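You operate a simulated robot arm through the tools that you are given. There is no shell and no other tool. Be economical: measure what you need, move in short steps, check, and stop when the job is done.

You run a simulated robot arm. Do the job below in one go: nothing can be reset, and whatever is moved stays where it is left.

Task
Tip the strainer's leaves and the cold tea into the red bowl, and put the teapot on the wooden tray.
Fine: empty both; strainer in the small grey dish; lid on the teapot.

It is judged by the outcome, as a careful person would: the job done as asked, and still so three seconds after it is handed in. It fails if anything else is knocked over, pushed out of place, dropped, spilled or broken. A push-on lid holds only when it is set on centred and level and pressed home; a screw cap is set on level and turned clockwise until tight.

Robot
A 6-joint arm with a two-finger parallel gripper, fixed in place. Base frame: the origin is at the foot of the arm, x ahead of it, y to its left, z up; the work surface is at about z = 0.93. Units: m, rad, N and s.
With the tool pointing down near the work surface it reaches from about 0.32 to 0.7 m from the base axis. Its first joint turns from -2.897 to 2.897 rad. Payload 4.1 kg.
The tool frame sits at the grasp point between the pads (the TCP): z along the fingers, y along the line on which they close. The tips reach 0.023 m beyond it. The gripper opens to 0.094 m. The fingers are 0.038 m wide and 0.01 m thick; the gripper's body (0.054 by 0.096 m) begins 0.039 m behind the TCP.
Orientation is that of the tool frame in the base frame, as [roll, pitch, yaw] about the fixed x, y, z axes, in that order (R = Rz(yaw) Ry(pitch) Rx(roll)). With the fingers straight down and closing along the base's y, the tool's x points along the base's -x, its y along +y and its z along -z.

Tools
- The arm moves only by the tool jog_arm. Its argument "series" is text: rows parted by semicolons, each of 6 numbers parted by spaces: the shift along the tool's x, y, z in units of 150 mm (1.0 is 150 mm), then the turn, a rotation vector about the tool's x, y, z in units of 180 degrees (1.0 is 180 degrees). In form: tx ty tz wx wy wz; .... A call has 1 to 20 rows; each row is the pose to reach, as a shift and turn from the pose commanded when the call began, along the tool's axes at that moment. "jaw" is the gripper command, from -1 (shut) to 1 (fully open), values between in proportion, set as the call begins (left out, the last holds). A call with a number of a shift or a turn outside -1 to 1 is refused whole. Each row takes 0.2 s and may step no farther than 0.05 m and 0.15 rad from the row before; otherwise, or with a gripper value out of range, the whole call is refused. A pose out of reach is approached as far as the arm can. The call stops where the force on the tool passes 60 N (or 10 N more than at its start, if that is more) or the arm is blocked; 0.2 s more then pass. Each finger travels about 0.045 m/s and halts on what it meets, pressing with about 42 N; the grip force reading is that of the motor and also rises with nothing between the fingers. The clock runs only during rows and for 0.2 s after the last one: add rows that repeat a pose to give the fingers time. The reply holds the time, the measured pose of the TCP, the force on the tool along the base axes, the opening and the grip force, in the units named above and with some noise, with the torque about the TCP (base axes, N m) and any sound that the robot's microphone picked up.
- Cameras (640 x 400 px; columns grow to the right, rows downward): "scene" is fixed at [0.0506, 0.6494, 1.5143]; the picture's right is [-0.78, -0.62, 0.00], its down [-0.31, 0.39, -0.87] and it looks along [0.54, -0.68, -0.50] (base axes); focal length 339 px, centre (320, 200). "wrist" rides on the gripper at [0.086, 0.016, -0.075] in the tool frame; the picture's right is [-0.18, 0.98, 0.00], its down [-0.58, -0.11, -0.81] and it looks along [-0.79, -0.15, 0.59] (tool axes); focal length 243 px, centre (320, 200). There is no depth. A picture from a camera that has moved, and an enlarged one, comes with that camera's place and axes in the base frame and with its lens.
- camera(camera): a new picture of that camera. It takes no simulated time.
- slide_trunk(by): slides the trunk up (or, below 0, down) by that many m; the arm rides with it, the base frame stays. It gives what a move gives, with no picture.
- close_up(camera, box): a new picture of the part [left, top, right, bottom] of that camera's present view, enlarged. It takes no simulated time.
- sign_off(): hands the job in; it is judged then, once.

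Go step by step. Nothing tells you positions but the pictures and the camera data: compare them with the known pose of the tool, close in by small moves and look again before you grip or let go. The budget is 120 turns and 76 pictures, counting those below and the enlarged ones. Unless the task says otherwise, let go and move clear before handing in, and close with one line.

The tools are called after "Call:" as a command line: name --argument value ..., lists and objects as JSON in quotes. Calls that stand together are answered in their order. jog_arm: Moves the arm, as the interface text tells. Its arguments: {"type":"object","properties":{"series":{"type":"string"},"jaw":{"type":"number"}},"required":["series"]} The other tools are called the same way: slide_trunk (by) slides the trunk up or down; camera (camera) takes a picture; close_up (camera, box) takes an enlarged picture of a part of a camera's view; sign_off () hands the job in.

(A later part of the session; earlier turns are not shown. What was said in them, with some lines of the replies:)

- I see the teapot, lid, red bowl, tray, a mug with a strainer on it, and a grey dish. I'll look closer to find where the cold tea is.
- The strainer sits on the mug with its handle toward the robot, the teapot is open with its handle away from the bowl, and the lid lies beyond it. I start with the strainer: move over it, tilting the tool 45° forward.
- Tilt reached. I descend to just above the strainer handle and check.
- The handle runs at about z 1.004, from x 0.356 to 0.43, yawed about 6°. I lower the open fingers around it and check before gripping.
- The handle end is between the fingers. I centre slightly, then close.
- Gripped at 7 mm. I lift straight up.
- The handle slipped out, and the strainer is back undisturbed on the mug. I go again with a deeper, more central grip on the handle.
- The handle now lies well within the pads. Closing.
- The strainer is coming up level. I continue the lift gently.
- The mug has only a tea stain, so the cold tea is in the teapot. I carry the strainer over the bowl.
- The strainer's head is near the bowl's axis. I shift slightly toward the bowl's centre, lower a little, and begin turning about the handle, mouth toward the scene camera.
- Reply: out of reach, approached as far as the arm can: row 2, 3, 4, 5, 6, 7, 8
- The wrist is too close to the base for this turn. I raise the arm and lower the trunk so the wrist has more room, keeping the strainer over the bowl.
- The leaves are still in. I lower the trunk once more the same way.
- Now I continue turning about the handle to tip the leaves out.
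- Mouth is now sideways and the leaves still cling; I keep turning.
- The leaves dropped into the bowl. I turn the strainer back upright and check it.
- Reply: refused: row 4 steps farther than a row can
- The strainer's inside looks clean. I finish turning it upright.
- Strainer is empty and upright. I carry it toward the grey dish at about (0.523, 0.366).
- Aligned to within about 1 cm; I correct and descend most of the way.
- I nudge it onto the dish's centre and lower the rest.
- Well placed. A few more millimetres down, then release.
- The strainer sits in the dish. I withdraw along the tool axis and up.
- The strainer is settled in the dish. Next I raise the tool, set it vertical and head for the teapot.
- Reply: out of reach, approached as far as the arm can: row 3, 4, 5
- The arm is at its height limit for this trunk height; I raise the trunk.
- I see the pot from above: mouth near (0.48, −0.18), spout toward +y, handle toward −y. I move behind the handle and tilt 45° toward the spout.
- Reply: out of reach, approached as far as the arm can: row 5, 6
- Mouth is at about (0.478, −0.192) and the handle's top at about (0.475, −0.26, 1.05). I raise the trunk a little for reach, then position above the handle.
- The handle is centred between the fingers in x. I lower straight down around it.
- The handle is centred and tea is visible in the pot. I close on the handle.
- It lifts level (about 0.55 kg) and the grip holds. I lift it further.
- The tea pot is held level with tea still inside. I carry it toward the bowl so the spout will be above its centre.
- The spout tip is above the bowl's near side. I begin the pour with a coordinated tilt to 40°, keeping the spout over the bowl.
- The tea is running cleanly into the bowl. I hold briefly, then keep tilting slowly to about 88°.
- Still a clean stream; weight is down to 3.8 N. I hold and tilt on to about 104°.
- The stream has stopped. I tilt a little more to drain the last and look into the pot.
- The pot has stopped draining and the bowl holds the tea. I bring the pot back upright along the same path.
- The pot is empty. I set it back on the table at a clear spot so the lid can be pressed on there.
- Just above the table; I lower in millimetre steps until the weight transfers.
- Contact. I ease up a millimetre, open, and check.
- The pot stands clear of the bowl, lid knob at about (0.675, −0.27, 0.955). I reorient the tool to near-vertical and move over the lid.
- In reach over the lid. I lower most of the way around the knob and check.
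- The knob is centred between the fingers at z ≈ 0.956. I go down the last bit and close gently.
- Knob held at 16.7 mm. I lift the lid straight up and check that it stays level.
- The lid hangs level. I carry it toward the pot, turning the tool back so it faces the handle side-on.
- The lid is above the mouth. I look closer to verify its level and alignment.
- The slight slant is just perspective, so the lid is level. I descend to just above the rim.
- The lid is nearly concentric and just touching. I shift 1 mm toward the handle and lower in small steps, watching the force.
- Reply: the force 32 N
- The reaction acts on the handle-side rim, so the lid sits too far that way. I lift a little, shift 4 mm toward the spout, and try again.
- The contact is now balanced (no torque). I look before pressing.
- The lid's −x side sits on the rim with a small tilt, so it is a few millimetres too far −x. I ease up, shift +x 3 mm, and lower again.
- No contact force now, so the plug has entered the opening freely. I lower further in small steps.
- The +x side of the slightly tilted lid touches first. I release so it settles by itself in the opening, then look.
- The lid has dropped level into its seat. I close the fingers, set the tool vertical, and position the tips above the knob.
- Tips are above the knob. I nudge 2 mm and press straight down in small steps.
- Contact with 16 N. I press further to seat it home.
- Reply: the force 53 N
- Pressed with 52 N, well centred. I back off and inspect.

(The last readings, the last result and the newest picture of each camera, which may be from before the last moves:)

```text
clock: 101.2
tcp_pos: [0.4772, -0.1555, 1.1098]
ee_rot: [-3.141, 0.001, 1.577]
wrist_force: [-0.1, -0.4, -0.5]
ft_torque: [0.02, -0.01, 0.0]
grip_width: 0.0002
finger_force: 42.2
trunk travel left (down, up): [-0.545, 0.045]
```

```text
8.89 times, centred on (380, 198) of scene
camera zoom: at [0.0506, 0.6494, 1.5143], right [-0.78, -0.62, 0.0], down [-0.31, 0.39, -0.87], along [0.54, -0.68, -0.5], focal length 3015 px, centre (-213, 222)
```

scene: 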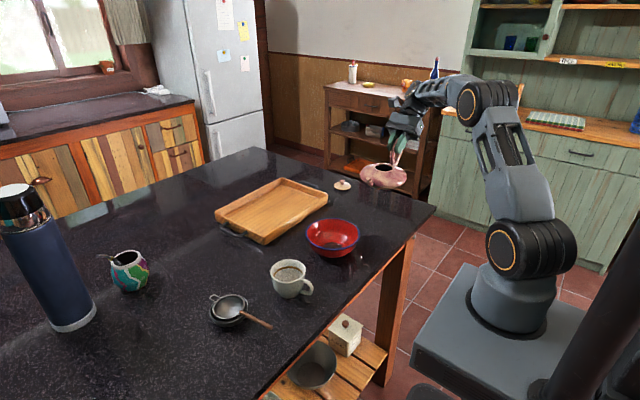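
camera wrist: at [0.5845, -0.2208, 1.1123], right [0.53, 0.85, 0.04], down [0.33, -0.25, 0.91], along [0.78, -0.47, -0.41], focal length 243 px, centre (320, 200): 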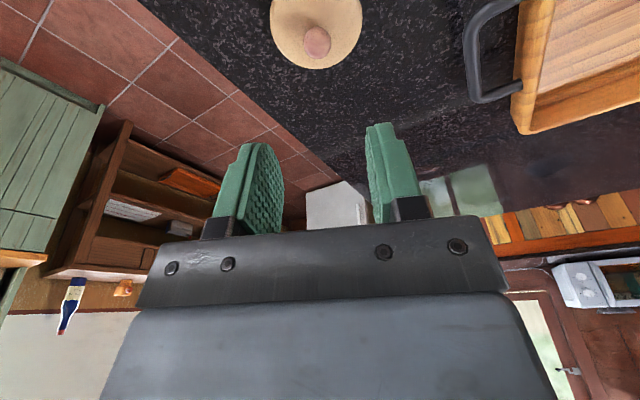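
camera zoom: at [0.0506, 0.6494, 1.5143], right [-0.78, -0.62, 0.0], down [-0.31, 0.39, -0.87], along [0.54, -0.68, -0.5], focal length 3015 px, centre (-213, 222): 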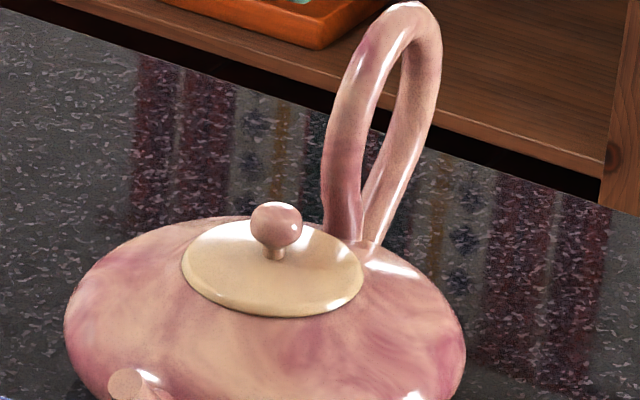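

Call:
close_up --camera "wrist" --box '[240, 0, 400, 100]'

```text
4.00 times, centred on (320, 50) of wrist
camera zoom: at [0.4921, -0.0697, 1.184], right [0.98, -0.18, 0.0], down [-0.11, -0.58, 0.81], along [-0.14, -0.79, -0.59], focal length 970 px, centre (320, 800)
```

zoom: 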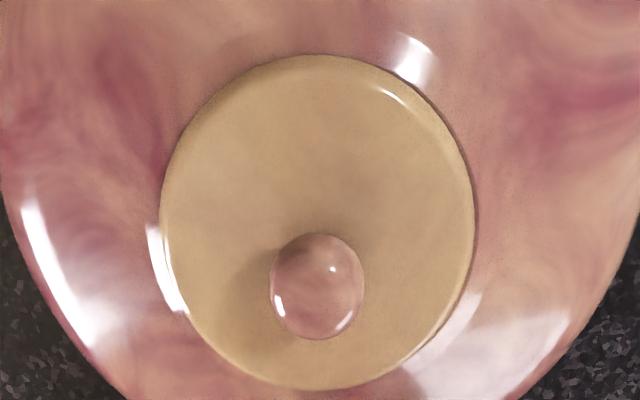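

The lid looks seated. To verify it is pressed home, I'll grip the knob gently and test whether it carries the pot's weight.

Call:
jog_arm --series "-0.017 0 0.1 0 0 0; -0.017 0 0.25 0 0 0; -0.017 0 0.4 0 0 0; -0.017 0 0.53 0 0 0; -0.017 0 0.6 0 0 0; -0.017 0 0.64 0 0 0" --jaw -0.2

Call:
jog_arm --series "0 0 0 0 0 0; 0 0 0 0 0 0; 0 0 0 0 0 0; 0 0 0 0 0 0" --jaw -1

Call:
jog_arm --series "0 0 -0.007 0 0 0; 0 0 -0.014 0 0 0; 0 0 -0.014 0 0 0"

```text
clock: 102.6
tcp_pos: [0.4773, -0.1581, 1.0152]
ee_rot: [3.14, 0.002, 1.574]
wrist_force: [-0.1, 0.2, -0.3]
ft_torque: [-0.01, -0.03, -0.01]
grip_width: 0.0375
finger_force: 0.2
trunk travel left (down, up): [-0.545, 0.045]
```

```text
clock: 103.6
tcp_pos: [0.4771, -0.1589, 1.0157]
ee_rot: [3.139, 0.002, 1.577]
wrist_force: [0.0, 0.1, -0.4]
ft_torque: [0.01, -0.02, 0.01]
grip_width: 0.0168
finger_force: 41.6
trunk travel left (down, up): [-0.545, 0.045]
```

```text
clock: 104.4
tcp_pos: [0.477, -0.1591, 1.018]
ee_rot: [3.14, 0.002, 1.575]
wrist_force: [-1.1, -0.2, -0.1]
ft_torque: [-0.02, 0.0, -0.01]
grip_width: 0.0168
finger_force: 42.1
trunk travel left (down, up): [-0.545, 0.045]
```

No weight came along, so the lid is only resting. Holding it vertically now, I press down and read the torque to find which side catches.

Call:
jog_arm --series "0 0 0.007 0 0 0; 0 0 0.014 0 0 0; 0 0 0.021 0 0 0; 0 0 0.028 0 0 0; 0 0 0.028 0 0 0"

Call:
close_up --camera "scene" --box '[350, 175, 410, 220]'

```text
clock: 105.6
tcp_pos: [0.4783, -0.1581, 1.016]
ee_rot: [3.134, 0.004, 1.577]
wrist_force: [0.8, -0.1, 23.9]
ft_torque: [0.3, 0.0, 0.02]
grip_width: 0.0168
finger_force: 41.9
trunk travel left (down, up): [-0.545, 0.045]
```

```text
8.89 times, centred on (380, 198) of scene
camera zoom: at [0.0506, 0.6494, 1.5143], right [-0.78, -0.62, 0.0], down [-0.31, 0.39, -0.87], along [0.54, -0.68, -0.5], focal length 3015 px, centre (-213, 222)
```

zoom: 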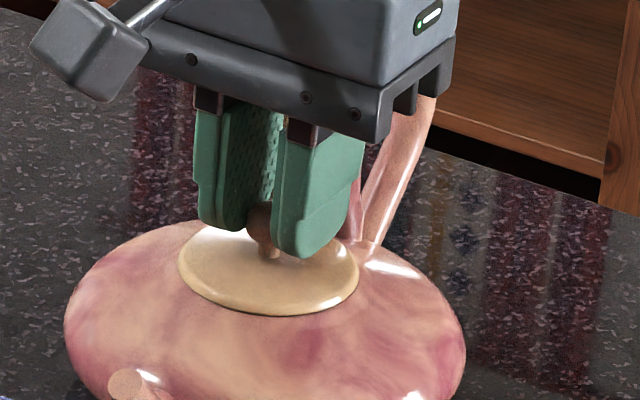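

The reaction leans to the +y side, so the lid is slightly too far +y. I ease up, shift 2 mm to −y, and press again, harder.

Call:
jog_arm --series "0 0 -0.02 0 0 0; -0.013 0 -0.02 0 0 0; -0.013 0 -0.01 0 0 0; -0.013 0 0 0 0 0; -0.013 0 0 0 0 0"

Call:
jog_arm --series "0 0 0.006 0 0 0; 0 0 0.012 0 0 0; 0 0 0.018 0 0 0; 0 0 0.018 0 0 0"

```text
clock: 106.8
tcp_pos: [0.4784, -0.1588, 1.0166]
ee_rot: [3.134, 0.003, 1.577]
wrist_force: [4.3, 3.5, 28.3]
ft_torque: [0.33, 0.0, 0.02]
grip_width: 0.0168
finger_force: 42.2
trunk travel left (down, up): [-0.545, 0.045]
```

```text
clock: 107.8
tcp_pos: [0.4785, -0.159, 1.0134]
ee_rot: [3.135, 0.003, 1.575]
wrist_force: [4.9, 4.5, 33.8]
ft_torque: [0.04, -0.05, 0.01]
grip_width: 0.0168
finger_force: 41.6
trunk travel left (down, up): [-0.545, 0.045]
```

It went down 3 mm with torque vanishing — perhaps home. I tug gently to test.

Call:
jog_arm --series "0 0 -0.01 0 0 0; 0 0 -0.02 0 0 0; 0 0 -0.03 0 0 0; 0 0 -0.04 0 0 0; 0 0 -0.04 0 0 0"

Call:
close_up --camera "scene" --box '[350, 175, 410, 220]'

```text
clock: 109.0
tcp_pos: [0.4791, -0.1612, 1.0167]
ee_rot: [-3.141, 0.002, 1.574]
wrist_force: [-0.5, -2.1, -1.0]
ft_torque: [0.03, -0.01, -0.02]
grip_width: 0.017
finger_force: 42.3
trunk travel left (down, up): [-0.545, 0.045]
```

```text
8.89 times, centred on (380, 198) of scene
camera zoom: at [0.0506, 0.6494, 1.5143], right [-0.78, -0.62, 0.0], down [-0.31, 0.39, -0.87], along [0.54, -0.68, -0.5], focal length 3015 px, centre (-213, 222)
```

zoom: 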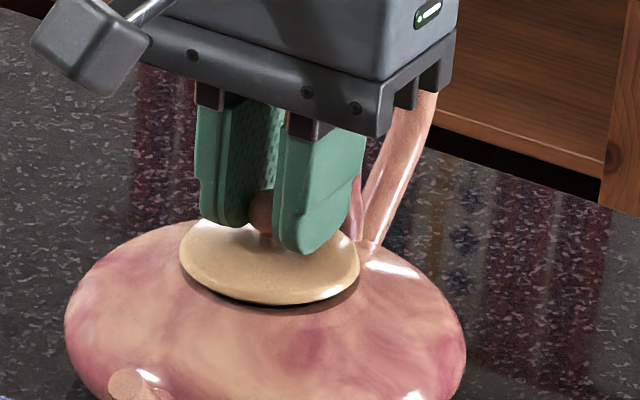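

The lid still lifts freely, though it is now well centred in the opening. I lower it again, release, and press on the knob's top with closed fingers straight down.

Call:
jog_arm --series "0 0 0.007 0 0 0; 0.003 0.003 0.014 0 0 0; 0.003 0.003 0.02 0 0 0; 0.003 0.003 0.024 0 0 0; 0.003 0.003 0.024 0 0 0"

Call:
jog_arm --series "0 0 0 0 0 0; 0 0 0 0 0 0; 0 0 -0.07 0 0 0; 0 0 -0.17 0 0 0; 0 0 -0.2 0 0 0" --jaw -0.2

Call:
jog_arm --series "0 0 0 0 0 0; 0 0 0 0 0 0; 0 0 0 0 0 0; 0 0 0 0 0 0; 0 0 0.04 0 0 0" --jaw -1

Call:
close_up --camera "scene" --box '[350, 175, 410, 220]'

```text
clock: 110.2
tcp_pos: [0.4794, -0.16, 1.0144]
ee_rot: [3.137, 0.003, 1.576]
wrist_force: [0.0, 0.2, 1.9]
ft_torque: [-0.01, 0.04, 0.04]
grip_width: 0.0171
finger_force: 41.3
trunk travel left (down, up): [-0.545, 0.045]
```

```text
clock: 111.4
tcp_pos: [0.4801, -0.1583, 1.0427]
ee_rot: [3.14, 0.0, 1.576]
wrist_force: [-0.7, 0.2, 0.3]
ft_torque: [-0.01, 0.0, -0.03]
grip_width: 0.0377
finger_force: 0.1
trunk travel left (down, up): [-0.545, 0.045]
```

```text
clock: 112.6
tcp_pos: [0.4808, -0.161, 1.0372]
ee_rot: [3.139, 0.0, 1.577]
wrist_force: [-0.2, 1.1, -0.5]
ft_torque: [-0.05, -0.02, 0.02]
grip_width: 0.0
finger_force: 42.0
trunk travel left (down, up): [-0.545, 0.045]
```

```text
8.89 times, centred on (380, 198) of scene
camera zoom: at [0.0506, 0.6494, 1.5143], right [-0.78, -0.62, 0.0], down [-0.31, 0.39, -0.87], along [0.54, -0.68, -0.5], focal length 3015 px, centre (-213, 222)
```

zoom: 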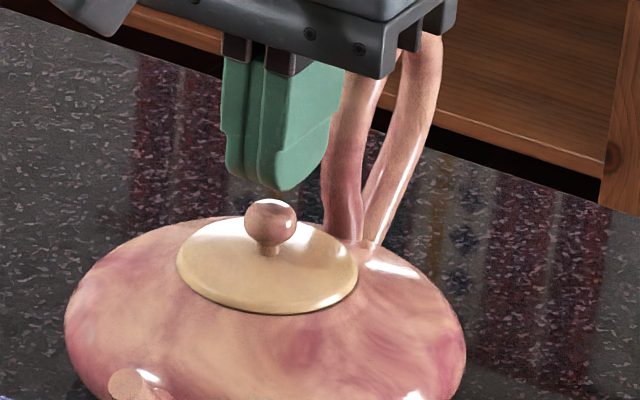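

The lid rests naturally in place. Now I press straight down firmly.

Call:
jog_arm --series "0 0 0.02 0 0 0; 0 0 0.035 0 0 0; 0 0 0.045 0 0 0; 0 0 0.052 0 0 0; 0 0 0.059 0 0 0; 0 0 0.066 0 0 0; 0 0 0.073 0 0 0; 0 0 0.08 0 0 0; 0 0 0.086 0 0 0; 0 0 0.086 0 0 0"

```text
clock: 114.8
tcp_pos: [0.4799, -0.1599, 1.0282]
ee_rot: [3.134, 0.003, 1.577]
wrist_force: [2.9, 3.1, 24.7]
ft_torque: [0.06, -0.05, 0.02]
grip_width: 0.0
finger_force: 42.4
trunk travel left (down, up): [-0.545, 0.045]
```

Call:
jog_arm --series "0 0 0.007 0 0 0; 0 0 0.014 0 0 0; 0 0 0.02 0 0 0; 0 0 0.026 0 0 0; 0 0 0.03 0 0 0; 0 0 0.03 0 0 0"

Call:
jog_arm --series "0 0 0.006 0 0 0; 0 0 0.006 0 0 0; 0 0 0.006 0 0 0"

Call:
close_up --camera "scene" --box '[350, 175, 410, 220]'

```text
clock: 116.0
tcp_pos: [0.4814, -0.1603, 1.0275]
ee_rot: [3.122, 0.008, 1.574]
wrist_force: [-3.7, 2.8, 22.3]
ft_torque: [0.12, 0.09, 0.01]
grip_width: 0.0001
finger_force: 42.2
trunk travel left (down, up): [-0.545, 0.045]
stopped in row 5: the force on the tool passed its limit at 61 N (the readings are from after the stop); the commanded pose is now the measured one
```

```text
clock: 116.8
tcp_pos: [0.4817, -0.1601, 1.0275]
ee_rot: [3.122, 0.009, 1.575]
wrist_force: [0.2, 0.3, 42.3]
ft_torque: [0.04, 0.03, -0.02]
grip_width: 0.0001
finger_force: 41.9
trunk travel left (down, up): [-0.545, 0.045]
```

```text
8.89 times, centred on (380, 198) of scene
camera zoom: at [0.0506, 0.6494, 1.5143], right [-0.78, -0.62, 0.0], down [-0.31, 0.39, -0.87], along [0.54, -0.68, -0.5], focal length 3015 px, centre (-213, 222)
```

zoom: 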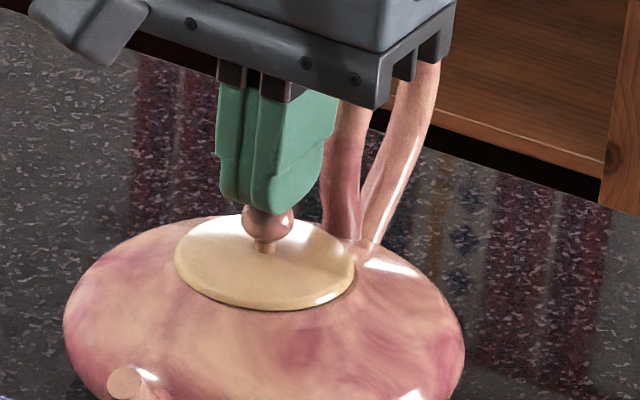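

The lid slid sideways under the push instead of snapping in. I'll regrip the knob (which keeps it level), re-square the tool, and find the opening's centre by feel.

Call:
jog_arm --series "0 0 -0.05 0 0 0; 0 0 -0.1 0.0062 0.0025 0; 0 0 -0.1 0.0062 0.0025 0"

Call:
jog_arm --series "0 0 0 0 0 0; 0 0 0 0 0 0; 0 0 0 0 0 0; 0 0 0.1 0 0 0; 0 0 0.18 0 0 0; 0 0 0.18 0 0 0" --jaw -0.2

Call:
jog_arm --series "0 0 0 0 0 0; 0 0 0 0 0 0; 0 0 0 0 0 0; 0 0 0 0 0 0" --jaw -1

```text
clock: 117.5
tcp_pos: [0.4815, -0.16, 1.0376]
ee_rot: [-3.131, -0.003, 1.576]
wrist_force: [0.0, -1.1, 0.3]
ft_torque: [-0.01, -0.02, 0.01]
grip_width: 0.0
finger_force: 42.1
trunk travel left (down, up): [-0.545, 0.045]
```

```text
clock: 119.0
tcp_pos: [0.4806, -0.16, 1.0132]
ee_rot: [-3.134, -0.001, 1.574]
wrist_force: [-0.2, 0.0, -0.4]
ft_torque: [-0.03, -0.01, 0.0]
grip_width: 0.0379
finger_force: 0.1
trunk travel left (down, up): [-0.545, 0.045]
```

```text
clock: 120.0
tcp_pos: [0.4805, -0.1601, 1.0134]
ee_rot: [-3.134, -0.002, 1.578]
wrist_force: [-0.5, 0.5, 0.2]
ft_torque: [-0.02, 0.01, -0.03]
grip_width: 0.0169
finger_force: 41.8
trunk travel left (down, up): [-0.545, 0.045]
```

Call:
jog_arm --series "0 0 -0.007 -0.0024 -0.0005 0; 0 0 -0.007 -0.0024 -0.0005 0"

Call:
jog_arm --series "0 -0.007 0 0 0 0; 0 -0.007 0 0 0 0"

Call:
jog_arm --series "0 -0.007 0 0 0 0; 0 -0.007 0 0 0 0"

Call:
jog_arm --series "0 -0.007 0 0 0 0; 0 -0.007 0 0 0 0"

Call:
jog_arm --series "0 -0.007 0 0 0 0; 0 -0.007 0 0 0 0"

```text
clock: 120.5
tcp_pos: [0.4816, -0.1613, 1.0143]
ee_rot: [3.139, 0.0, 1.575]
wrist_force: [-0.1, 0.8, -0.4]
ft_torque: [-0.01, 0.02, -0.01]
grip_width: 0.0167
finger_force: 42.4
trunk travel left (down, up): [-0.545, 0.045]
```

```text
clock: 121.2
tcp_pos: [0.4801, -0.1608, 1.014]
ee_rot: [3.14, -0.001, 1.576]
wrist_force: [-0.3, -0.2, 0.1]
ft_torque: [0.01, -0.03, -0.02]
grip_width: 0.0168
finger_force: 42.5
trunk travel left (down, up): [-0.545, 0.045]
```

```text
clock: 121.8
tcp_pos: [0.4803, -0.1597, 1.0135]
ee_rot: [3.139, 0.001, 1.576]
wrist_force: [-0.7, -0.8, -0.5]
ft_torque: [0.01, 0.02, 0.02]
grip_width: 0.0168
finger_force: 41.9
trunk travel left (down, up): [-0.545, 0.045]
```

```text
clock: 122.3
tcp_pos: [0.4787, -0.1597, 1.0137]
ee_rot: [3.14, 0.0, 1.577]
wrist_force: [-0.1, 1.2, 0.3]
ft_torque: [0.04, 0.0, 0.03]
grip_width: 0.0167
finger_force: 42.5
trunk travel left (down, up): [-0.545, 0.045]
```

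```text
clock: 123.0
tcp_pos: [0.4774, -0.1601, 1.0122]
ee_rot: [3.14, 0.0, 1.575]
wrist_force: [-0.4, -0.7, -0.1]
ft_torque: [0.04, 0.0, 0.01]
grip_width: 0.0168
finger_force: 42.1
trunk travel left (down, up): [-0.545, 0.045]
```

No sideways contact yet; I probe the height here.

Call:
jog_arm --series "0 0 0.007 0 0 0; 0 0 0.007 0 0 0"

Call:
jog_arm --series "0 0 0.007 0 0 0; 0 0 0.007 0 0 0"

Call:
jog_arm --series "0 0 0.007 0 0 0; 0 0 0.007 0 0 0"

```text
clock: 123.5
tcp_pos: [0.4786, -0.1598, 1.0131]
ee_rot: [-3.141, 0.001, 1.576]
wrist_force: [0.3, 0.9, 3.3]
ft_torque: [0.05, 0.05, -0.01]
grip_width: 0.0171
finger_force: 41.7
trunk travel left (down, up): [-0.545, 0.045]
```

```text
clock: 124.2
tcp_pos: [0.4782, -0.161, 1.0121]
ee_rot: [3.139, 0.0, 1.576]
wrist_force: [1.1, -1.0, 11.3]
ft_torque: [0.22, 0.12, 0.05]
grip_width: 0.0167
finger_force: 42.2
trunk travel left (down, up): [-0.545, 0.045]
```

```text
clock: 124.8
tcp_pos: [0.4775, -0.1609, 1.0122]
ee_rot: [3.136, 0.002, 1.576]
wrist_force: [-0.3, -1.1, 26.5]
ft_torque: [0.47, 0.03, 0.01]
grip_width: 0.0166
finger_force: 42.1
trunk travel left (down, up): [-0.545, 0.045]
```

The reaction is on the +y side. I lift 1 mm and feel for the opening's walls sideways, first along x.

Call:
jog_arm --series "0 0 -0.021 0 0 0; 0 -0.01 -0.021 0 0 0; 0 -0.01 -0.021 0 0 0"

Call:
jog_arm --series "0 -0.01 0 0 0 0; 0 -0.01 0 0 0 0"

Call:
jog_arm --series "0 0.02 0 0 0 0; 0 0.047 0 0 0 0; 0 0.047 0 0 0 0"

Call:
jog_arm --series "0 0.01 0 0 0 0; 0 0.01 0 0 0 0"

Call:
jog_arm --series "0 0.01 0 0 0 0; 0 0.01 0 0 0 0"

```text
clock: 125.5
tcp_pos: [0.4766, -0.1619, 1.0119]
ee_rot: [-3.14, -0.002, 1.576]
wrist_force: [0.7, 0.1, 2.2]
ft_torque: [-0.05, 0.0, 0.01]
grip_width: 0.017
finger_force: 42.3
trunk travel left (down, up): [-0.545, 0.045]
```

```text
clock: 126.2
tcp_pos: [0.4765, -0.1618, 1.0135]
ee_rot: [-3.141, -0.001, 1.577]
wrist_force: [0.5, 1.1, -0.4]
ft_torque: [0.02, -0.04, 0.0]
grip_width: 0.0168
finger_force: 41.8
trunk travel left (down, up): [-0.545, 0.045]
```

```text
clock: 127.0
tcp_pos: [0.483, -0.1619, 1.0146]
ee_rot: [-3.141, -0.002, 1.576]
wrist_force: [-1.5, -0.5, -0.1]
ft_torque: [0.02, 0.05, -0.02]
grip_width: 0.0168
finger_force: 42.1
trunk travel left (down, up): [-0.545, 0.045]
```

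```text
clock: 127.5
tcp_pos: [0.4846, -0.1607, 1.0155]
ee_rot: [3.14, 0.0, 1.577]
wrist_force: [-1.3, -0.3, 0.2]
ft_torque: [-0.01, 0.07, -0.05]
grip_width: 0.0168
finger_force: 42.3
trunk travel left (down, up): [-0.545, 0.045]
```

```text
clock: 128.2
tcp_pos: [0.4853, -0.1602, 1.0134]
ee_rot: [3.14, -0.001, 1.576]
wrist_force: [-1.0, 0.1, 0.0]
ft_torque: [-0.02, 0.08, -0.01]
grip_width: 0.0168
finger_force: 42.0
trunk travel left (down, up): [-0.545, 0.045]
```

A steady −1.3 N suggests the plug is now touching the +x wall (and nudging the pot). I step back −x to find the other wall.

Call:
jog_arm --series "0 -0.013 0 0 0 0; 0 -0.013 0 0 0 0"

Call:
jog_arm --series "0 -0.01 0 0 0 0; 0 -0.01 0 0 0 0"

Call:
jog_arm --series "0 -0.01 0 0 0 0; 0 -0.01 0 0 0 0"

Call:
jog_arm --series "0 -0.01 0 0 0 0; 0 -0.01 0 0 0 0"

Call:
jog_arm --series "0 -0.01 0 0 0 0; 0 -0.01 0 0 0 0"

Call:
jog_arm --series "0 -0.01 0 0 0 0; 0 -0.01 0 0 0 0"

```text
clock: 128.8
tcp_pos: [0.4839, -0.1604, 1.013]
ee_rot: [3.14, 0.001, 1.576]
wrist_force: [-1.2, 0.9, -1.0]
ft_torque: [0.01, -0.02, 0.0]
grip_width: 0.0168
finger_force: 42.4
trunk travel left (down, up): [-0.545, 0.045]
```

```text
clock: 129.3
tcp_pos: [0.481, -0.16, 1.0129]
ee_rot: [3.14, 0.0, 1.576]
wrist_force: [-0.3, 0.1, -0.5]
ft_torque: [0.0, 0.02, -0.04]
grip_width: 0.0166
finger_force: 42.3
trunk travel left (down, up): [-0.545, 0.045]
```

```text
clock: 129.9
tcp_pos: [0.4807, -0.1611, 1.0123]
ee_rot: [3.14, -0.001, 1.575]
wrist_force: [-0.1, 0.1, -0.9]
ft_torque: [0.01, 0.01, 0.02]
grip_width: 0.0169
finger_force: 41.8
trunk travel left (down, up): [-0.545, 0.045]
```

```text
clock: 130.6
tcp_pos: [0.4797, -0.1616, 1.0149]
ee_rot: [3.139, 0.001, 1.576]
wrist_force: [1.7, 0.5, 0.1]
ft_torque: [0.02, -0.04, 0.01]
grip_width: 0.0167
finger_force: 42.3
trunk travel left (down, up): [-0.545, 0.045]
```

```text
clock: 131.2
tcp_pos: [0.4781, -0.162, 1.0141]
ee_rot: [-3.14, 0.001, 1.575]
wrist_force: [0.7, 1.3, -0.3]
ft_torque: [0.02, -0.04, -0.01]
grip_width: 0.0172
finger_force: 42.0
trunk travel left (down, up): [-0.545, 0.045]
```

```text
clock: 131.8
tcp_pos: [0.4752, -0.1603, 1.0142]
ee_rot: [3.141, 0.0, 1.575]
wrist_force: [2.3, 0.1, -0.2]
ft_torque: [-0.01, -0.04, -0.02]
grip_width: 0.017
finger_force: 42.4
trunk travel left (down, up): [-0.545, 0.045]
```

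The plug has about 5 mm of sideways play. I go to the x-middle and feel along y the same way.

Call:
jog_arm --series "0 0.018 0 0 0 0; 0 0.018 0 0 0 0"

Call:
jog_arm --series "0.013 0 0 0 0 0; 0.013 0 0 0 0 0"

Call:
jog_arm --series "0.01 0 0 0 0 0; 0.01 0 0 0 0 0"

Call:
jog_arm --series "0.01 0 0 0 0 0; 0.01 0 0 0 0 0"

Call:
jog_arm --series "-0.01 0 0 0 0 0; -0.02 0 0 0 0 0; -0.02 0 0 0 0 0"

Call:
jog_arm --series "-0.007 0 0 0 0 0; -0.007 0 0 0 0 0"

Call:
jog_arm --series "-0.007 0 0 0 0 0; -0.007 0 0 0 0 0"

Call:
jog_arm --series "-0.007 0 0 0 0 0; -0.007 0 0 0 0 0"

Call:
jog_arm --series "-0.007 0 0 0 0 0; -0.007 0 0 0 0 0"

```text
clock: 132.3
tcp_pos: [0.4781, -0.1604, 1.0138]
ee_rot: [3.141, 0.001, 1.575]
wrist_force: [-0.2, 0.9, -0.3]
ft_torque: [0.02, 0.01, 0.0]
grip_width: 0.0165
finger_force: 42.0
trunk travel left (down, up): [-0.545, 0.045]
```

```text
clock: 132.9
tcp_pos: [0.4775, -0.1589, 1.0144]
ee_rot: [3.14, 0.0, 1.576]
wrist_force: [0.4, 0.5, -0.5]
ft_torque: [-0.02, 0.01, 0.03]
grip_width: 0.0167
finger_force: 41.7
trunk travel left (down, up): [-0.545, 0.045]
```

```text
clock: 133.6
tcp_pos: [0.4772, -0.1577, 1.0127]
ee_rot: [3.14, 0.001, 1.577]
wrist_force: [0.0, -2.8, 0.1]
ft_torque: [-0.06, 0.0, -0.02]
grip_width: 0.0169
finger_force: 42.1
trunk travel left (down, up): [-0.545, 0.045]
```

```text
clock: 134.2
tcp_pos: [0.478, -0.1561, 1.0131]
ee_rot: [-3.14, 0.0, 1.574]
wrist_force: [-0.2, -1.3, 0.4]
ft_torque: [-0.08, -0.03, -0.01]
grip_width: 0.017
finger_force: 41.8
trunk travel left (down, up): [-0.545, 0.045]
```

```text
clock: 134.9
tcp_pos: [0.4771, -0.1593, 1.0132]
ee_rot: [3.14, 0.0, 1.576]
wrist_force: [0.2, -0.3, -0.5]
ft_torque: [0.01, 0.02, -0.03]
grip_width: 0.0167
finger_force: 42.0
trunk travel left (down, up): [-0.545, 0.045]
```

```text
clock: 135.6
tcp_pos: [0.4766, -0.1598, 1.0123]
ee_rot: [3.14, 0.001, 1.576]
wrist_force: [1.2, 0.6, 2.8]
ft_torque: [0.03, 0.04, -0.01]
grip_width: 0.0169
finger_force: 42.0
trunk travel left (down, up): [-0.545, 0.045]
```

```text
clock: 136.2
tcp_pos: [0.4787, -0.161, 1.0121]
ee_rot: [3.141, -0.002, 1.578]
wrist_force: [1.2, 0.3, -0.6]
ft_torque: [-0.04, 0.01, 0.0]
grip_width: 0.0168
finger_force: 41.8
trunk travel left (down, up): [-0.545, 0.045]
```

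```text
clock: 136.8
tcp_pos: [0.4788, -0.1625, 1.0129]
ee_rot: [3.138, 0.0, 1.576]
wrist_force: [0.2, 1.9, 1.1]
ft_torque: [0.03, -0.03, 0.0]
grip_width: 0.0168
finger_force: 42.2
trunk travel left (down, up): [-0.545, 0.045]
```

```text
clock: 137.3
tcp_pos: [0.4784, -0.1631, 1.0127]
ee_rot: [3.141, 0.002, 1.577]
wrist_force: [0.0, 2.4, 0.2]
ft_torque: [0.09, 0.0, -0.02]
grip_width: 0.0169
finger_force: 42.6
trunk travel left (down, up): [-0.545, 0.045]
```

Play in y is the same, so the centre is 2.8 mm back toward +y. I go there, set the lid down, release to let it level, regrip and press.

Call:
jog_arm --series "0.0187 0 0 0 0 0; 0.0187 0 0 0 0 0; 0.0187 0 0.006 0 0 0; 0.0187 0 0.01 0 0 0; 0.0187 0 0.01 0 0 0"

Call:
jog_arm --series "0 0 0 0 0 0; 0 0 0 0 0 0; 0 0 0 0 0 0" --jaw -0.4

Call:
jog_arm --series "0 0 -0.007 0 0 0; 0 0 -0.007 0 0 0; 0 0 -0.007 0 0 0; 0 0 -0.007 0 0 0" --jaw -1

Call:
jog_arm --series "0 0 0.007 0 0 0; 0 0 0.014 0 0 0; 0 0 0.02 0 0 0; 0 0 0.02 0 0 0"

```text
clock: 138.6
tcp_pos: [0.4784, -0.1598, 1.0122]
ee_rot: [3.14, 0.0, 1.576]
wrist_force: [0.7, -0.2, 4.8]
ft_torque: [0.03, 0.12, 0.03]
grip_width: 0.0165
finger_force: 41.6
trunk travel left (down, up): [-0.545, 0.045]
```

```text
clock: 139.3
tcp_pos: [0.4777, -0.1599, 1.0113]
ee_rot: [3.139, 0.0, 1.578]
wrist_force: [-0.4, 0.2, 0.2]
ft_torque: [-0.01, 0.0, 0.03]
grip_width: 0.0285
finger_force: 0.0
trunk travel left (down, up): [-0.545, 0.045]
```

```text
clock: 140.3
tcp_pos: [0.4791, -0.1607, 1.0123]
ee_rot: [3.139, -0.001, 1.576]
wrist_force: [0.0, 0.3, -0.5]
ft_torque: [0.0, -0.01, -0.01]
grip_width: 0.0168
finger_force: 42.2
trunk travel left (down, up): [-0.545, 0.045]
```

```text
clock: 141.3
tcp_pos: [0.478, -0.1596, 1.0118]
ee_rot: [3.137, 0.001, 1.576]
wrist_force: [0.3, -1.9, 16.7]
ft_torque: [0.14, 0.02, 0.03]
grip_width: 0.0168
finger_force: 41.6
trunk travel left (down, up): [-0.545, 0.045]
```

Reaction is nearly centred now. I press further.

Call:
jog_arm --series "0 0 0.006 0 0 0; 0 0 0.012 0 0 0; 0 0 0.012 0 0 0"

Call:
jog_arm --series "0 0 0.006 0 0 0; 0 0 0.012 0 0 0; 0 0 0.016 0 0 0; 0 0 0.016 0 0 0"

```text
clock: 142.2
tcp_pos: [0.4779, -0.16, 1.0112]
ee_rot: [3.134, 0.003, 1.577]
wrist_force: [0.9, -4.8, 34.6]
ft_torque: [-0.05, -0.02, 0.03]
grip_width: 0.0169
finger_force: 42.3
trunk travel left (down, up): [-0.545, 0.045]
```

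```text
clock: 143.2
tcp_pos: [0.4777, -0.1607, 1.0109]
ee_rot: [3.13, 0.002, 1.576]
wrist_force: [-0.2, -2.3, 46.4]
ft_torque: [0.15, 0.15, -0.01]
grip_width: 0.0169
finger_force: 41.8
trunk travel left (down, up): [-0.545, 0.045]
```

Call:
jog_arm --series "0 0 0.004 0 0 0; 0 0 0.009 0 0 0; 0 0 0.009 0 0 0"

Call:
jog_arm --series "0 0 -0.02 0 0 0; 0 0 -0.035 0 0 0; 0 0 -0.05 0 0 0; 0 0 -0.065 0 0 0; 0 0 -0.075 0 0 0; 0 0 -0.075 0 0 0"

```text
clock: 143.9
tcp_pos: [0.4782, -0.16, 1.0102]
ee_rot: [3.128, 0.004, 1.576]
wrist_force: [0.4, -2.2, 53.4]
ft_torque: [0.27, 0.25, 0.0]
grip_width: 0.0167
finger_force: 41.8
trunk travel left (down, up): [-0.545, 0.045]
```

```text
clock: 145.3
tcp_pos: [0.4782, -0.1596, 1.0157]
ee_rot: [3.141, -0.003, 1.575]
wrist_force: [0.3, -0.2, -1.1]
ft_torque: [0.0, -0.03, 0.02]
grip_width: 0.0168
finger_force: 42.2
trunk travel left (down, up): [-0.545, 0.045]
```

The lid again seems to lift off, but a quick tug may hide a small holding force. I press again and then ease up in half-millimetre steps, reading the force at each.

Call:
jog_arm --series "0 0 0.02 0 0 0; 0 0 0.035 0 0 0; 0 0 0.05 0 0 0; 0 0 0.06 0 0 0; 0 0 0.07 0 0 0; 0 0 0.07 0 0 0"

Call:
jog_arm --series "0 0 -0.015 0 0 0; 0 0 -0.03 0 0 0; 0 0 -0.03 0 0 0"

Call:
jog_arm --series "0 0 -0.004 0 0 0; 0 0 -0.004 0 0 0"

Call:
jog_arm --series "0 0 -0.004 0 0 0; 0 0 -0.004 0 0 0"

Call:
jog_arm --series "0 0 -0.004 0 0 0; 0 0 -0.004 0 0 0"

Call:
jog_arm --series "0 0 -0.004 0 0 0; 0 0 -0.004 0 0 0"

```text
clock: 146.8
tcp_pos: [0.4775, -0.1593, 1.0104]
ee_rot: [3.131, 0.004, 1.577]
wrist_force: [0.3, 4.1, 48.9]
ft_torque: [0.38, 0.18, -0.02]
grip_width: 0.0168
finger_force: 41.8
trunk travel left (down, up): [-0.545, 0.045]
```

```text
clock: 147.6
tcp_pos: [0.4777, -0.1603, 1.0108]
ee_rot: [3.14, -0.001, 1.576]
wrist_force: [5.2, 3.6, 23.5]
ft_torque: [-0.34, -0.03, 0.08]
grip_width: 0.0165
finger_force: 41.8
trunk travel left (down, up): [-0.545, 0.045]
```

```text
clock: 148.2
tcp_pos: [0.4762, -0.1598, 1.0102]
ee_rot: [-3.141, 0.0, 1.574]
wrist_force: [3.3, 2.4, 13.7]
ft_torque: [-0.25, 0.0, 0.07]
grip_width: 0.0168
finger_force: 41.2
trunk travel left (down, up): [-0.545, 0.045]
```

```text
clock: 148.8
tcp_pos: [0.4757, -0.1608, 1.0103]
ee_rot: [-3.138, -0.003, 1.574]
wrist_force: [-0.5, 0.9, 2.4]
ft_torque: [-0.06, 0.01, -0.01]
grip_width: 0.0167
finger_force: 42.1
trunk travel left (down, up): [-0.545, 0.045]
```

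```text
clock: 149.3
tcp_pos: [0.478, -0.1613, 1.0118]
ee_rot: [-3.141, 0.002, 1.577]
wrist_force: [-0.5, 0.4, -0.5]
ft_torque: [-0.01, 0.03, -0.02]
grip_width: 0.0167
finger_force: 42.0
trunk travel left (down, up): [-0.545, 0.045]
```

```text
clock: 149.9
tcp_pos: [0.4774, -0.1597, 1.011]
ee_rot: [3.14, 0.0, 1.575]
wrist_force: [0.0, 0.3, -0.6]
ft_torque: [0.03, 0.01, 0.02]
grip_width: 0.0167
finger_force: 41.7
trunk travel left (down, up): [-0.545, 0.045]
```

Still not held. I set it down centred, release, rise and take one careful look at how the lid sits.

Call:
jog_arm --series "0 0 0.005 0 0 0; 0 0 0.008 0 0 0"

Call:
jog_arm --series "0 0 0 0 0 0; 0 0 0 0 0 0; 0 0 -0.1 0 0 0; 0 0 -0.3 0 0 0; 0 0 -0.5 0 0 0; 0 0 -0.66 0 0 0" --jaw -0.2

Call:
close_up --camera "wrist" --box '[240, 0, 400, 100]'

```text
clock: 150.6
tcp_pos: [0.4785, -0.1607, 1.0104]
ee_rot: [3.14, 0.001, 1.577]
wrist_force: [0.1, -0.2, -0.4]
ft_torque: [0.02, 0.02, -0.01]
grip_width: 0.0165
finger_force: 41.8
trunk travel left (down, up): [-0.545, 0.045]
```

```text
clock: 151.9
tcp_pos: [0.4802, -0.1609, 1.1098]
ee_rot: [3.141, 0.001, 1.577]
wrist_force: [1.0, 0.3, 0.2]
ft_torque: [0.02, -0.01, -0.01]
grip_width: 0.0375
finger_force: 0.1
trunk travel left (down, up): [-0.545, 0.045]
```

```text
4.00 times, centred on (320, 50) of wrist
camera zoom: at [0.4935, -0.0739, 1.1844], right [0.98, -0.18, 0.0], down [-0.11, -0.58, 0.81], along [-0.14, -0.79, -0.59], focal length 970 px, centre (320, 800)
```

zoom: 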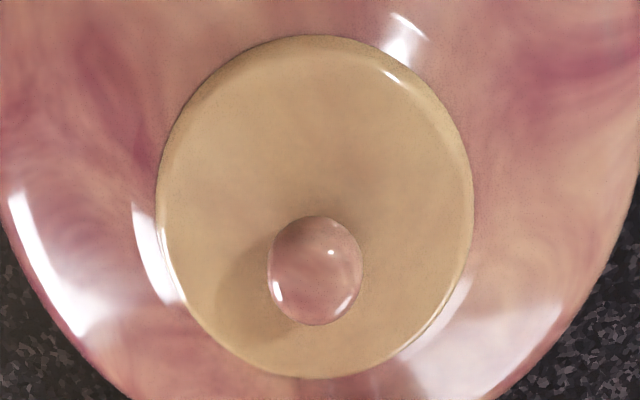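

The lid now sits flush and even all around. I close the fingers and press the knob straight down from this centred state.

Call:
jog_arm --series "0 0 0.05 0 0 0; 0 0 0.05 0 0 0; 0 0 0.05 0 0 0; 0 0 0.2 0 0 0; 0 0 0.35 0 0 0; 0 0 0.45 0 0 0; 0 0 0.5 0 0 0; 0 0 0.53 0 0 0" --jaw -1

Call:
jog_arm --series "0 0 0.01 0 0 0; 0 0 0.02 0 0 0; 0 0 0.03 0 0 0; 0 0 0.03 0 0 0"

Call:
jog_arm --series "0 0 0.006 0 0 0; 0 0 0.012 0 0 0; 0 0 0.018 0 0 0; 0 0 0.018 0 0 0"

```text
clock: 153.8
tcp_pos: [0.4779, -0.16, 1.0296]
ee_rot: [3.139, 0.0, 1.577]
wrist_force: [-1.3, -0.4, -0.3]
ft_torque: [-0.02, -0.01, -0.04]
grip_width: 0.0
finger_force: 42.6
trunk travel left (down, up): [-0.545, 0.045]
```

```text
clock: 154.8
tcp_pos: [0.4786, -0.1597, 1.0271]
ee_rot: [3.136, 0.001, 1.576]
wrist_force: [0.5, -1.4, 21.8]
ft_torque: [-0.02, 0.01, -0.01]
grip_width: 0.0002
finger_force: 42.3
trunk travel left (down, up): [-0.545, 0.045]
```

```text
clock: 155.8
tcp_pos: [0.478, -0.1601, 1.0274]
ee_rot: [3.133, 0.004, 1.577]
wrist_force: [-2.6, 1.7, 51.8]
ft_torque: [0.09, 0.07, 0.0]
grip_width: 0.0001
finger_force: 42.2
trunk travel left (down, up): [-0.545, 0.045]
```

Firm and well centred at 52 N. I regrip the knob and repeat the slow hold test.

Call:
jog_arm --series "0 0 -0.05 0 0 0; 0 0 -0.17 0 0 0; 0 0 -0.17 0 0 0"

Call:
jog_arm --series "0 0 0 0 0 0; 0 0 0 0 0 0; 0 0 0.1 0 0 0; 0 0 0.2 0 0 0; 0 0 0.25 0 0 0; 0 0 0.25 0 0 0" --jaw -0.2

Call:
jog_arm --series "0 0 0 0 0 0; 0 0 0 0 0 0; 0 0 0 0 0 0; 0 0 0 0 0 0" --jaw -1

Call:
jog_arm --series "0 0 -0.004 0 0 0; 0 0 -0.004 0 0 0"

Call:
jog_arm --series "0 0 -0.004 0 0 0; 0 0 -0.004 0 0 0"

Call:
jog_arm --series "0 0 -0.005 0 0 0; 0 0 -0.005 0 0 0"

```text
clock: 156.6
tcp_pos: [0.48, -0.1598, 1.048]
ee_rot: [-3.141, 0.0, 1.576]
wrist_force: [1.1, 0.8, -0.6]
ft_torque: [0.0, -0.03, 0.0]
grip_width: 0.0001
finger_force: 42.4
trunk travel left (down, up): [-0.545, 0.045]
```

```text
clock: 157.9
tcp_pos: [0.4792, -0.1589, 1.0103]
ee_rot: [3.141, 0.001, 1.575]
wrist_force: [-0.2, -0.1, 0.6]
ft_torque: [0.03, -0.03, -0.03]
grip_width: 0.0376
finger_force: 0.1
trunk travel left (down, up): [-0.545, 0.045]
```

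```text
clock: 158.9
tcp_pos: [0.4789, -0.1604, 1.011]
ee_rot: [3.141, 0.0, 1.576]
wrist_force: [-0.3, 0.1, -0.6]
ft_torque: [0.01, 0.03, 0.01]
grip_width: 0.0169
finger_force: 42.0
trunk travel left (down, up): [-0.545, 0.045]
```

```text
clock: 159.6
tcp_pos: [0.4791, -0.1604, 1.0116]
ee_rot: [-3.141, 0.0, 1.577]
wrist_force: [0.0, -0.1, 0.2]
ft_torque: [-0.01, -0.02, -0.01]
grip_width: 0.0168
finger_force: 42.7
trunk travel left (down, up): [-0.545, 0.045]
```

```text
clock: 160.2
tcp_pos: [0.479, -0.1601, 1.0112]
ee_rot: [3.141, -0.001, 1.576]
wrist_force: [0.8, -0.2, -0.3]
ft_torque: [0.02, 0.0, 0.03]
grip_width: 0.0166
finger_force: 41.5
trunk travel left (down, up): [-0.545, 0.045]
```

```text
clock: 160.8
tcp_pos: [0.4774, -0.1617, 1.0135]
ee_rot: [3.14, 0.001, 1.576]
wrist_force: [0.4, -0.4, -0.3]
ft_torque: [-0.02, -0.04, 0.05]
grip_width: 0.0166
finger_force: 41.6
trunk travel left (down, up): [-0.545, 0.045]
```

There is no click and nearly 3 mm of play all round, so this is a plain loose-fitting teapot lid that simply rests in its seat. I set it down centred, let go, and move to regrip the pot's handle.

Call:
jog_arm --series "0 0 0.006 0 0 0; 0 0 0.013 0 0 0; 0 0 0.013 0 0 0"

Call:
jog_arm --series "0 0 0 0 0 0; 0 0 0 0 0 0; 0 0 0 0 0 0; 0 0 -0.1 0 0 0; 0 0 -0.3 0 0 0; 0 0 -0.5 0 0 0; 0 0 -0.72 0 0 0" --jaw 0

Call:
jog_arm --series "-0.07 0 -0.02 0 0.0417 0; -0.14 0 -0.04 0 0.0833 0; -0.21 0 -0.06 0 0.125 0; -0.28 0 -0.08 0 0.1667 0; -0.35 0 -0.1 0 0.2083 0; -0.413 0 -0.12 0 0.25 0; -0.413 0 -0.12 0 0.25 0"

```text
clock: 161.6
tcp_pos: [0.4776, -0.1627, 1.0119]
ee_rot: [3.139, -0.002, 1.575]
wrist_force: [-0.2, 1.1, -0.1]
ft_torque: [0.02, -0.03, 0.02]
grip_width: 0.0168
finger_force: 41.8
trunk travel left (down, up): [-0.545, 0.045]
```

```text
clock: 163.2
tcp_pos: [0.4758, -0.162, 1.1195]
ee_rot: [3.142, 0.0, 1.577]
wrist_force: [0.5, 0.1, -0.3]
ft_torque: [-0.02, -0.04, -0.03]
grip_width: 0.0472
finger_force: 0.0
trunk travel left (down, up): [-0.545, 0.045]
```

```text
clock: 164.8
tcp_pos: [0.4791, -0.2225, 1.1372]
ee_rot: [3.141, -0.786, 1.578]
wrist_force: [-1.0, 0.2, -0.6]
ft_torque: [0.0, -0.03, 0.01]
grip_width: 0.0471
finger_force: 0.1
trunk travel left (down, up): [-0.545, 0.045]
```

I lower around the handle, grip, and lift slightly.

Call:
jog_arm --series "-0.12 0 0.12 0 0 0; -0.24 0 0.24 0 0 0; -0.36 0 0.36 0 0 0; -0.45 0 0.45 0 0 0; -0.4925 0 0.4925 0 0 0; -0.4925 0 0.4925 0 0 0"

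Call:
jog_arm --series "0 0 0 0 0 0; 0 0 0 0 0 0; 0 0 0 0 0 0; 0 0 0 0 0 0; 0 0 0 0 0 0" --jaw -1

Call:
jog_arm --series "0.01 0 -0.01 0 0 0; 0.025 0 -0.025 0 0 0; 0.045 0 -0.045 0 0 0; 0.065 0 -0.065 0 0 0; 0.065 0 -0.065 0 0 0"

```text
clock: 166.2
tcp_pos: [0.4785, -0.2241, 1.0317]
ee_rot: [3.139, -0.786, 1.575]
wrist_force: [0.3, 0.4, 0.6]
ft_torque: [0.0, 0.01, -0.02]
grip_width: 0.047
finger_force: 0.1
trunk travel left (down, up): [-0.545, 0.045]
```

```text
clock: 167.3
tcp_pos: [0.4806, -0.2228, 1.0315]
ee_rot: [3.14, -0.784, 1.576]
wrist_force: [-1.6, 1.2, -0.2]
ft_torque: [-0.09, 0.1, 0.06]
grip_width: 0.0142
finger_force: 42.6
trunk travel left (down, up): [-0.545, 0.045]
```

```text
clock: 168.6
tcp_pos: [0.4788, -0.223, 1.0457]
ee_rot: [3.14, -0.786, 1.575]
wrist_force: [0.3, -0.6, -5.6]
ft_torque: [-0.31, -0.01, 0.01]
grip_width: 0.0141
finger_force: 42.2
trunk travel left (down, up): [-0.545, 0.045]
```

The pot with lid is held. I lift higher and carry it smoothly toward the tray, turning it so the spout points away from the robot.

Call:
jog_arm --series "0.03 0 -0.03 0 0 0; 0.09 0 -0.09 0 0 0; 0.17 0 -0.17 0 0 0; 0.25 0 -0.25 0 0 0; 0.34 0 -0.34 0 0 0; 0.42 0 -0.42 0 0 0; 0.47 0 -0.47 0 0 0; 0.495 0 -0.495 0 0 0; 0.495 0 -0.495 0 0 0"

Call:
jog_arm --series "0.02 0.027 0.02 -0.0047 0 0.0047; 0.06 0.081 0.06 -0.0141 0 0.0141; 0.12 0.162 0.12 -0.0283 0 0.0283; 0.18 0.242 0.18 -0.0424 0 0.0424; 0.24 0.323 0.24 -0.0566 0 0.0566; 0.3 0.404 0.3 -0.0707 0 0.0707; 0.36 0.485 0.36 -0.0849 0 0.0849; 0.42 0.566 0.42 -0.099 0 0.099; 0.47 0.633 0.47 -0.1109 0 0.1109; 0.4996 0.673 0.4996 -0.1179 0 0.1179; 0.4996 0.673 0.4996 -0.1179 0 0.1179"

```text
clock: 170.6
tcp_pos: [0.4797, -0.2229, 1.1513]
ee_rot: [3.14, -0.785, 1.575]
wrist_force: [-0.3, 0.6, -5.1]
ft_torque: [-0.28, 0.0, 0.0]
grip_width: 0.0143
finger_force: 41.8
trunk travel left (down, up): [-0.545, 0.045]
```

```text
clock: 172.9
tcp_pos: [0.5784, -0.1172, 1.1518]
ee_rot: [-3.141, -0.785, 1.052]
wrist_force: [0.0, 0.3, -5.9]
ft_torque: [-0.24, 0.16, 0.03]
grip_width: 0.0141
finger_force: 42.1
trunk travel left (down, up): [-0.545, 0.045]
```

Call:
jog_arm --series "0.027 0.01 0.027 -0.0047 0 0.0047; 0.081 0.029 0.081 -0.0141 0 0.0141; 0.162 0.058 0.162 -0.0283 0 0.0283; 0.243 0.087 0.243 -0.0424 0 0.0424; 0.324 0.117 0.324 -0.0566 0 0.0566; 0.405 0.146 0.405 -0.0707 0 0.0707; 0.486 0.175 0.486 -0.0849 0 0.0849; 0.567 0.204 0.567 -0.099 0 0.099; 0.635 0.229 0.635 -0.1109 0 0.1109; 0.6747 0.243 0.6747 -0.1179 0 0.1179; 0.6747 0.243 0.6747 -0.1179 0 0.1179"

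```text
clock: 175.3
tcp_pos: [0.6817, -0.0085, 1.1511]
ee_rot: [-3.141, -0.786, 0.527]
wrist_force: [-0.1, 0.6, -5.2]
ft_torque: [-0.15, 0.29, 0.03]
grip_width: 0.0143
finger_force: 41.7
trunk travel left (down, up): [-0.545, 0.045]
```

Pot should be above the tray's middle. I lower it close and use the last picture to check.

Call:
jog_arm --series "-0.04 0 0.04 0 0 0; -0.11 0 0.11 0 0 0; -0.19 0 0.19 0 0 0; -0.27 0 0.27 0 0 0; -0.34 0 0.34 0 0 0; -0.39 0 0.39 0 0 0; -0.42 0 0.42 0 0 0; -0.42 0 0.42 0 0 0"

Call:
close_up --camera "scene" --box '[200, 130, 360, 250]'

```text
clock: 177.2
tcp_pos: [0.6816, -0.0112, 1.0618]
ee_rot: [-3.141, -0.786, 0.526]
wrist_force: [-0.5, 0.3, -4.7]
ft_torque: [-0.13, 0.26, -0.02]
grip_width: 0.0141
finger_force: 42.2
trunk travel left (down, up): [-0.545, 0.045]
```

```text
3.33 times, centred on (280, 190) of scene
camera zoom: at [0.0506, 0.6494, 1.5143], right [-0.78, -0.62, 0.0], down [-0.31, 0.39, -0.87], along [0.54, -0.68, -0.5], focal length 1131 px, centre (453, 233)
```

zoom: 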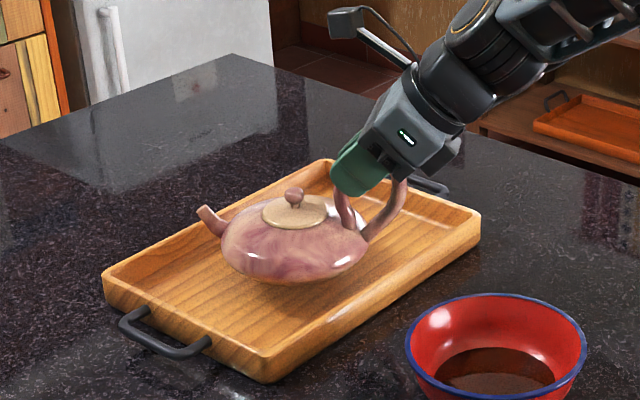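

The pot is over the tray's middle with the lid seated. I lower by feel.

Call:
jog_arm --series "-0.016 0 0.016 0 0 0; -0.032 0 0.032 0 0 0; -0.048 0 0.048 0 0 0; -0.048 0 0.048 0 0 0"

Call:
jog_arm --series "-0.005 0 0.005 0 0 0; -0.01 0 0.01 0 0 0; -0.01 0 0.01 0 0 0"

Call:
jog_arm --series "-0.005 0 0.005 0 0 0; -0.01 0 0.01 0 0 0; -0.01 0 0.01 0 0 0"

```text
clock: 178.2
tcp_pos: [0.6814, -0.0106, 1.0513]
ee_rot: [-3.141, -0.784, 0.528]
wrist_force: [-0.1, -0.2, -5.1]
ft_torque: [-0.14, 0.29, 0.01]
grip_width: 0.0141
finger_force: 41.8
trunk travel left (down, up): [-0.545, 0.045]
```

```text
clock: 178.9
tcp_pos: [0.682, -0.0111, 1.0491]
ee_rot: [-3.14, -0.786, 0.528]
wrist_force: [-0.6, -0.6, -5.1]
ft_torque: [-0.19, 0.26, 0.01]
grip_width: 0.0143
finger_force: 41.5
trunk travel left (down, up): [-0.545, 0.045]
```

```text
clock: 179.8
tcp_pos: [0.6828, -0.0092, 1.0484]
ee_rot: [-3.141, -0.785, 0.529]
wrist_force: [-0.2, -0.2, -5.0]
ft_torque: [-0.13, 0.28, -0.01]
grip_width: 0.0142
finger_force: 41.9
trunk travel left (down, up): [-0.545, 0.045]
```

Call:
jog_arm --series "-0.005 0 0.005 0 0 0; -0.01 0 0.01 0 0 0; -0.01 0 0.01 0 0 0"

Call:
jog_arm --series "-0.004 0 0.004 0 0 0; -0.007 0 0.007 0 0 0; -0.007 0 0.007 0 0 0"

```text
clock: 180.6
tcp_pos: [0.6824, -0.0084, 1.0463]
ee_rot: [3.141, -0.784, 0.527]
wrist_force: [0.8, -0.6, -5.4]
ft_torque: [-0.18, 0.26, 0.03]
grip_width: 0.014
finger_force: 42.1
trunk travel left (down, up): [-0.545, 0.045]
```

```text
clock: 181.3
tcp_pos: [0.681, -0.0097, 1.0444]
ee_rot: [-3.141, -0.784, 0.528]
wrist_force: [0.2, -0.3, -4.9]
ft_torque: [-0.14, 0.3, -0.01]
grip_width: 0.0142
finger_force: 42.0
trunk travel left (down, up): [-0.545, 0.045]
```

The pot is still hanging; I continue in millimetre steps.

Call:
jog_arm --series "-0.004 0 0.004 0 0 0; -0.007 0 0.007 0 0 0; -0.007 0 0.007 0 0 0"

Call:
jog_arm --series "-0.004 0 0.004 0 0 0; -0.007 0 0.007 0 0 0; -0.007 0 0.007 0 0 0"

```text
clock: 182.2
tcp_pos: [0.6821, -0.011, 1.043]
ee_rot: [3.141, -0.786, 0.528]
wrist_force: [0.7, 0.0, -4.7]
ft_torque: [-0.18, 0.26, -0.01]
grip_width: 0.0142
finger_force: 41.6
trunk travel left (down, up): [-0.545, 0.045]
```

```text
clock: 182.9
tcp_pos: [0.6823, -0.0106, 1.0406]
ee_rot: [-3.14, -0.785, 0.529]
wrist_force: [-0.7, 0.5, -5.6]
ft_torque: [-0.15, 0.26, 0.0]
grip_width: 0.0142
finger_force: 41.8
trunk travel left (down, up): [-0.545, 0.045]
```

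Call:
jog_arm --series "-0.003 0 0.003 0 0 0; -0.006 0 0.006 0 0 0; -0.006 0 0.006 0 0 0"

Call:
jog_arm --series "-0.003 0 0.003 0 0 0; -0.006 0 0.006 0 0 0; -0.006 0 0.006 0 0 0"

```text
clock: 183.8
tcp_pos: [0.6815, -0.0092, 1.041]
ee_rot: [3.14, -0.787, 0.527]
wrist_force: [0.4, -0.1, -5.3]
ft_torque: [-0.16, 0.27, 0.02]
grip_width: 0.0142
finger_force: 41.7
trunk travel left (down, up): [-0.545, 0.045]
```

```text
clock: 184.6
tcp_pos: [0.6801, -0.0117, 1.04]
ee_rot: [3.141, -0.785, 0.529]
wrist_force: [0.6, -0.7, -4.5]
ft_torque: [-0.08, 0.22, -0.01]
grip_width: 0.0144
finger_force: 41.7
trunk travel left (down, up): [-0.545, 0.045]
```

Call:
jog_arm --series "-0.003 0 0.003 0 0 0; -0.005 0 0.005 0 0 0; -0.005 0 0.005 0 0 0"

```text
clock: 185.3
tcp_pos: [0.6814, -0.0107, 1.0384]
ee_rot: [-3.141, -0.787, 0.529]
wrist_force: [-0.4, 0.0, -2.6]
ft_torque: [-0.06, 0.08, 0.01]
grip_width: 0.0143
finger_force: 41.7
trunk travel left (down, up): [-0.545, 0.045]
```

The tray is taking the weight. A touch more, then release and withdraw.

Call:
jog_arm --series "-0.002 0 0.002 0 0 0; -0.002 0 0.002 0 0 0"

Call:
jog_arm --series "0 0 0 0 0 0; 0 0 0 0 0 0; 0 0 0 0 0 0; 0 0 0 0 0 0" --jaw 0

Call:
jog_arm --series "0.04 0 -0.04 0 0 0; 0.12 0 -0.12 0 0 0; 0.22 0 -0.22 0 0 0; 0.34 0 -0.34 0 0 0; 0.46 0 -0.46 0 0 0; 0.6 0 -0.6 0 0 0"

```text
clock: 185.9
tcp_pos: [0.6814, -0.0106, 1.0387]
ee_rot: [3.141, -0.786, 0.526]
wrist_force: [-0.9, -2.6, 1.4]
ft_torque: [0.04, -0.13, -0.04]
grip_width: 0.0142
finger_force: 42.1
trunk travel left (down, up): [-0.545, 0.045]
```

```text
clock: 186.9
tcp_pos: [0.681, -0.0106, 1.0375]
ee_rot: [3.14, -0.787, 0.53]
wrist_force: [-0.1, 0.2, 0.7]
ft_torque: [-0.03, 0.01, -0.04]
grip_width: 0.0469
finger_force: 0.0
trunk travel left (down, up): [-0.545, 0.045]
```

```text
clock: 188.3
tcp_pos: [0.6805, -0.0084, 1.1642]
ee_rot: [-3.141, -0.787, 0.529]
wrist_force: [0.3, -0.5, 0.3]
ft_torque: [-0.02, -0.03, -0.05]
grip_width: 0.0468
finger_force: 0.0
trunk travel left (down, up): [-0.545, 0.045]
```

By the last picture the pot was over the middle of the tray with its lid on; the force readings show the tray took its weight, and I have let go and moved clear. The strainer is empty in the grey dish, and the leaves and tea are in the red bowl, so I hand in.

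Call:
sign_off

```text
The job is handed in.
```

I tipped the strainer's leaves and the cold tea into the red bowl, put the empty strainer in the grey dish, and set the emptied teapot on the wooden tray. The lid is on but only resting: I pressed it with about 50 N and it never clicked or held when tugged. My picture budget ran out just before the final lowering, so that step was checked by force readings only.
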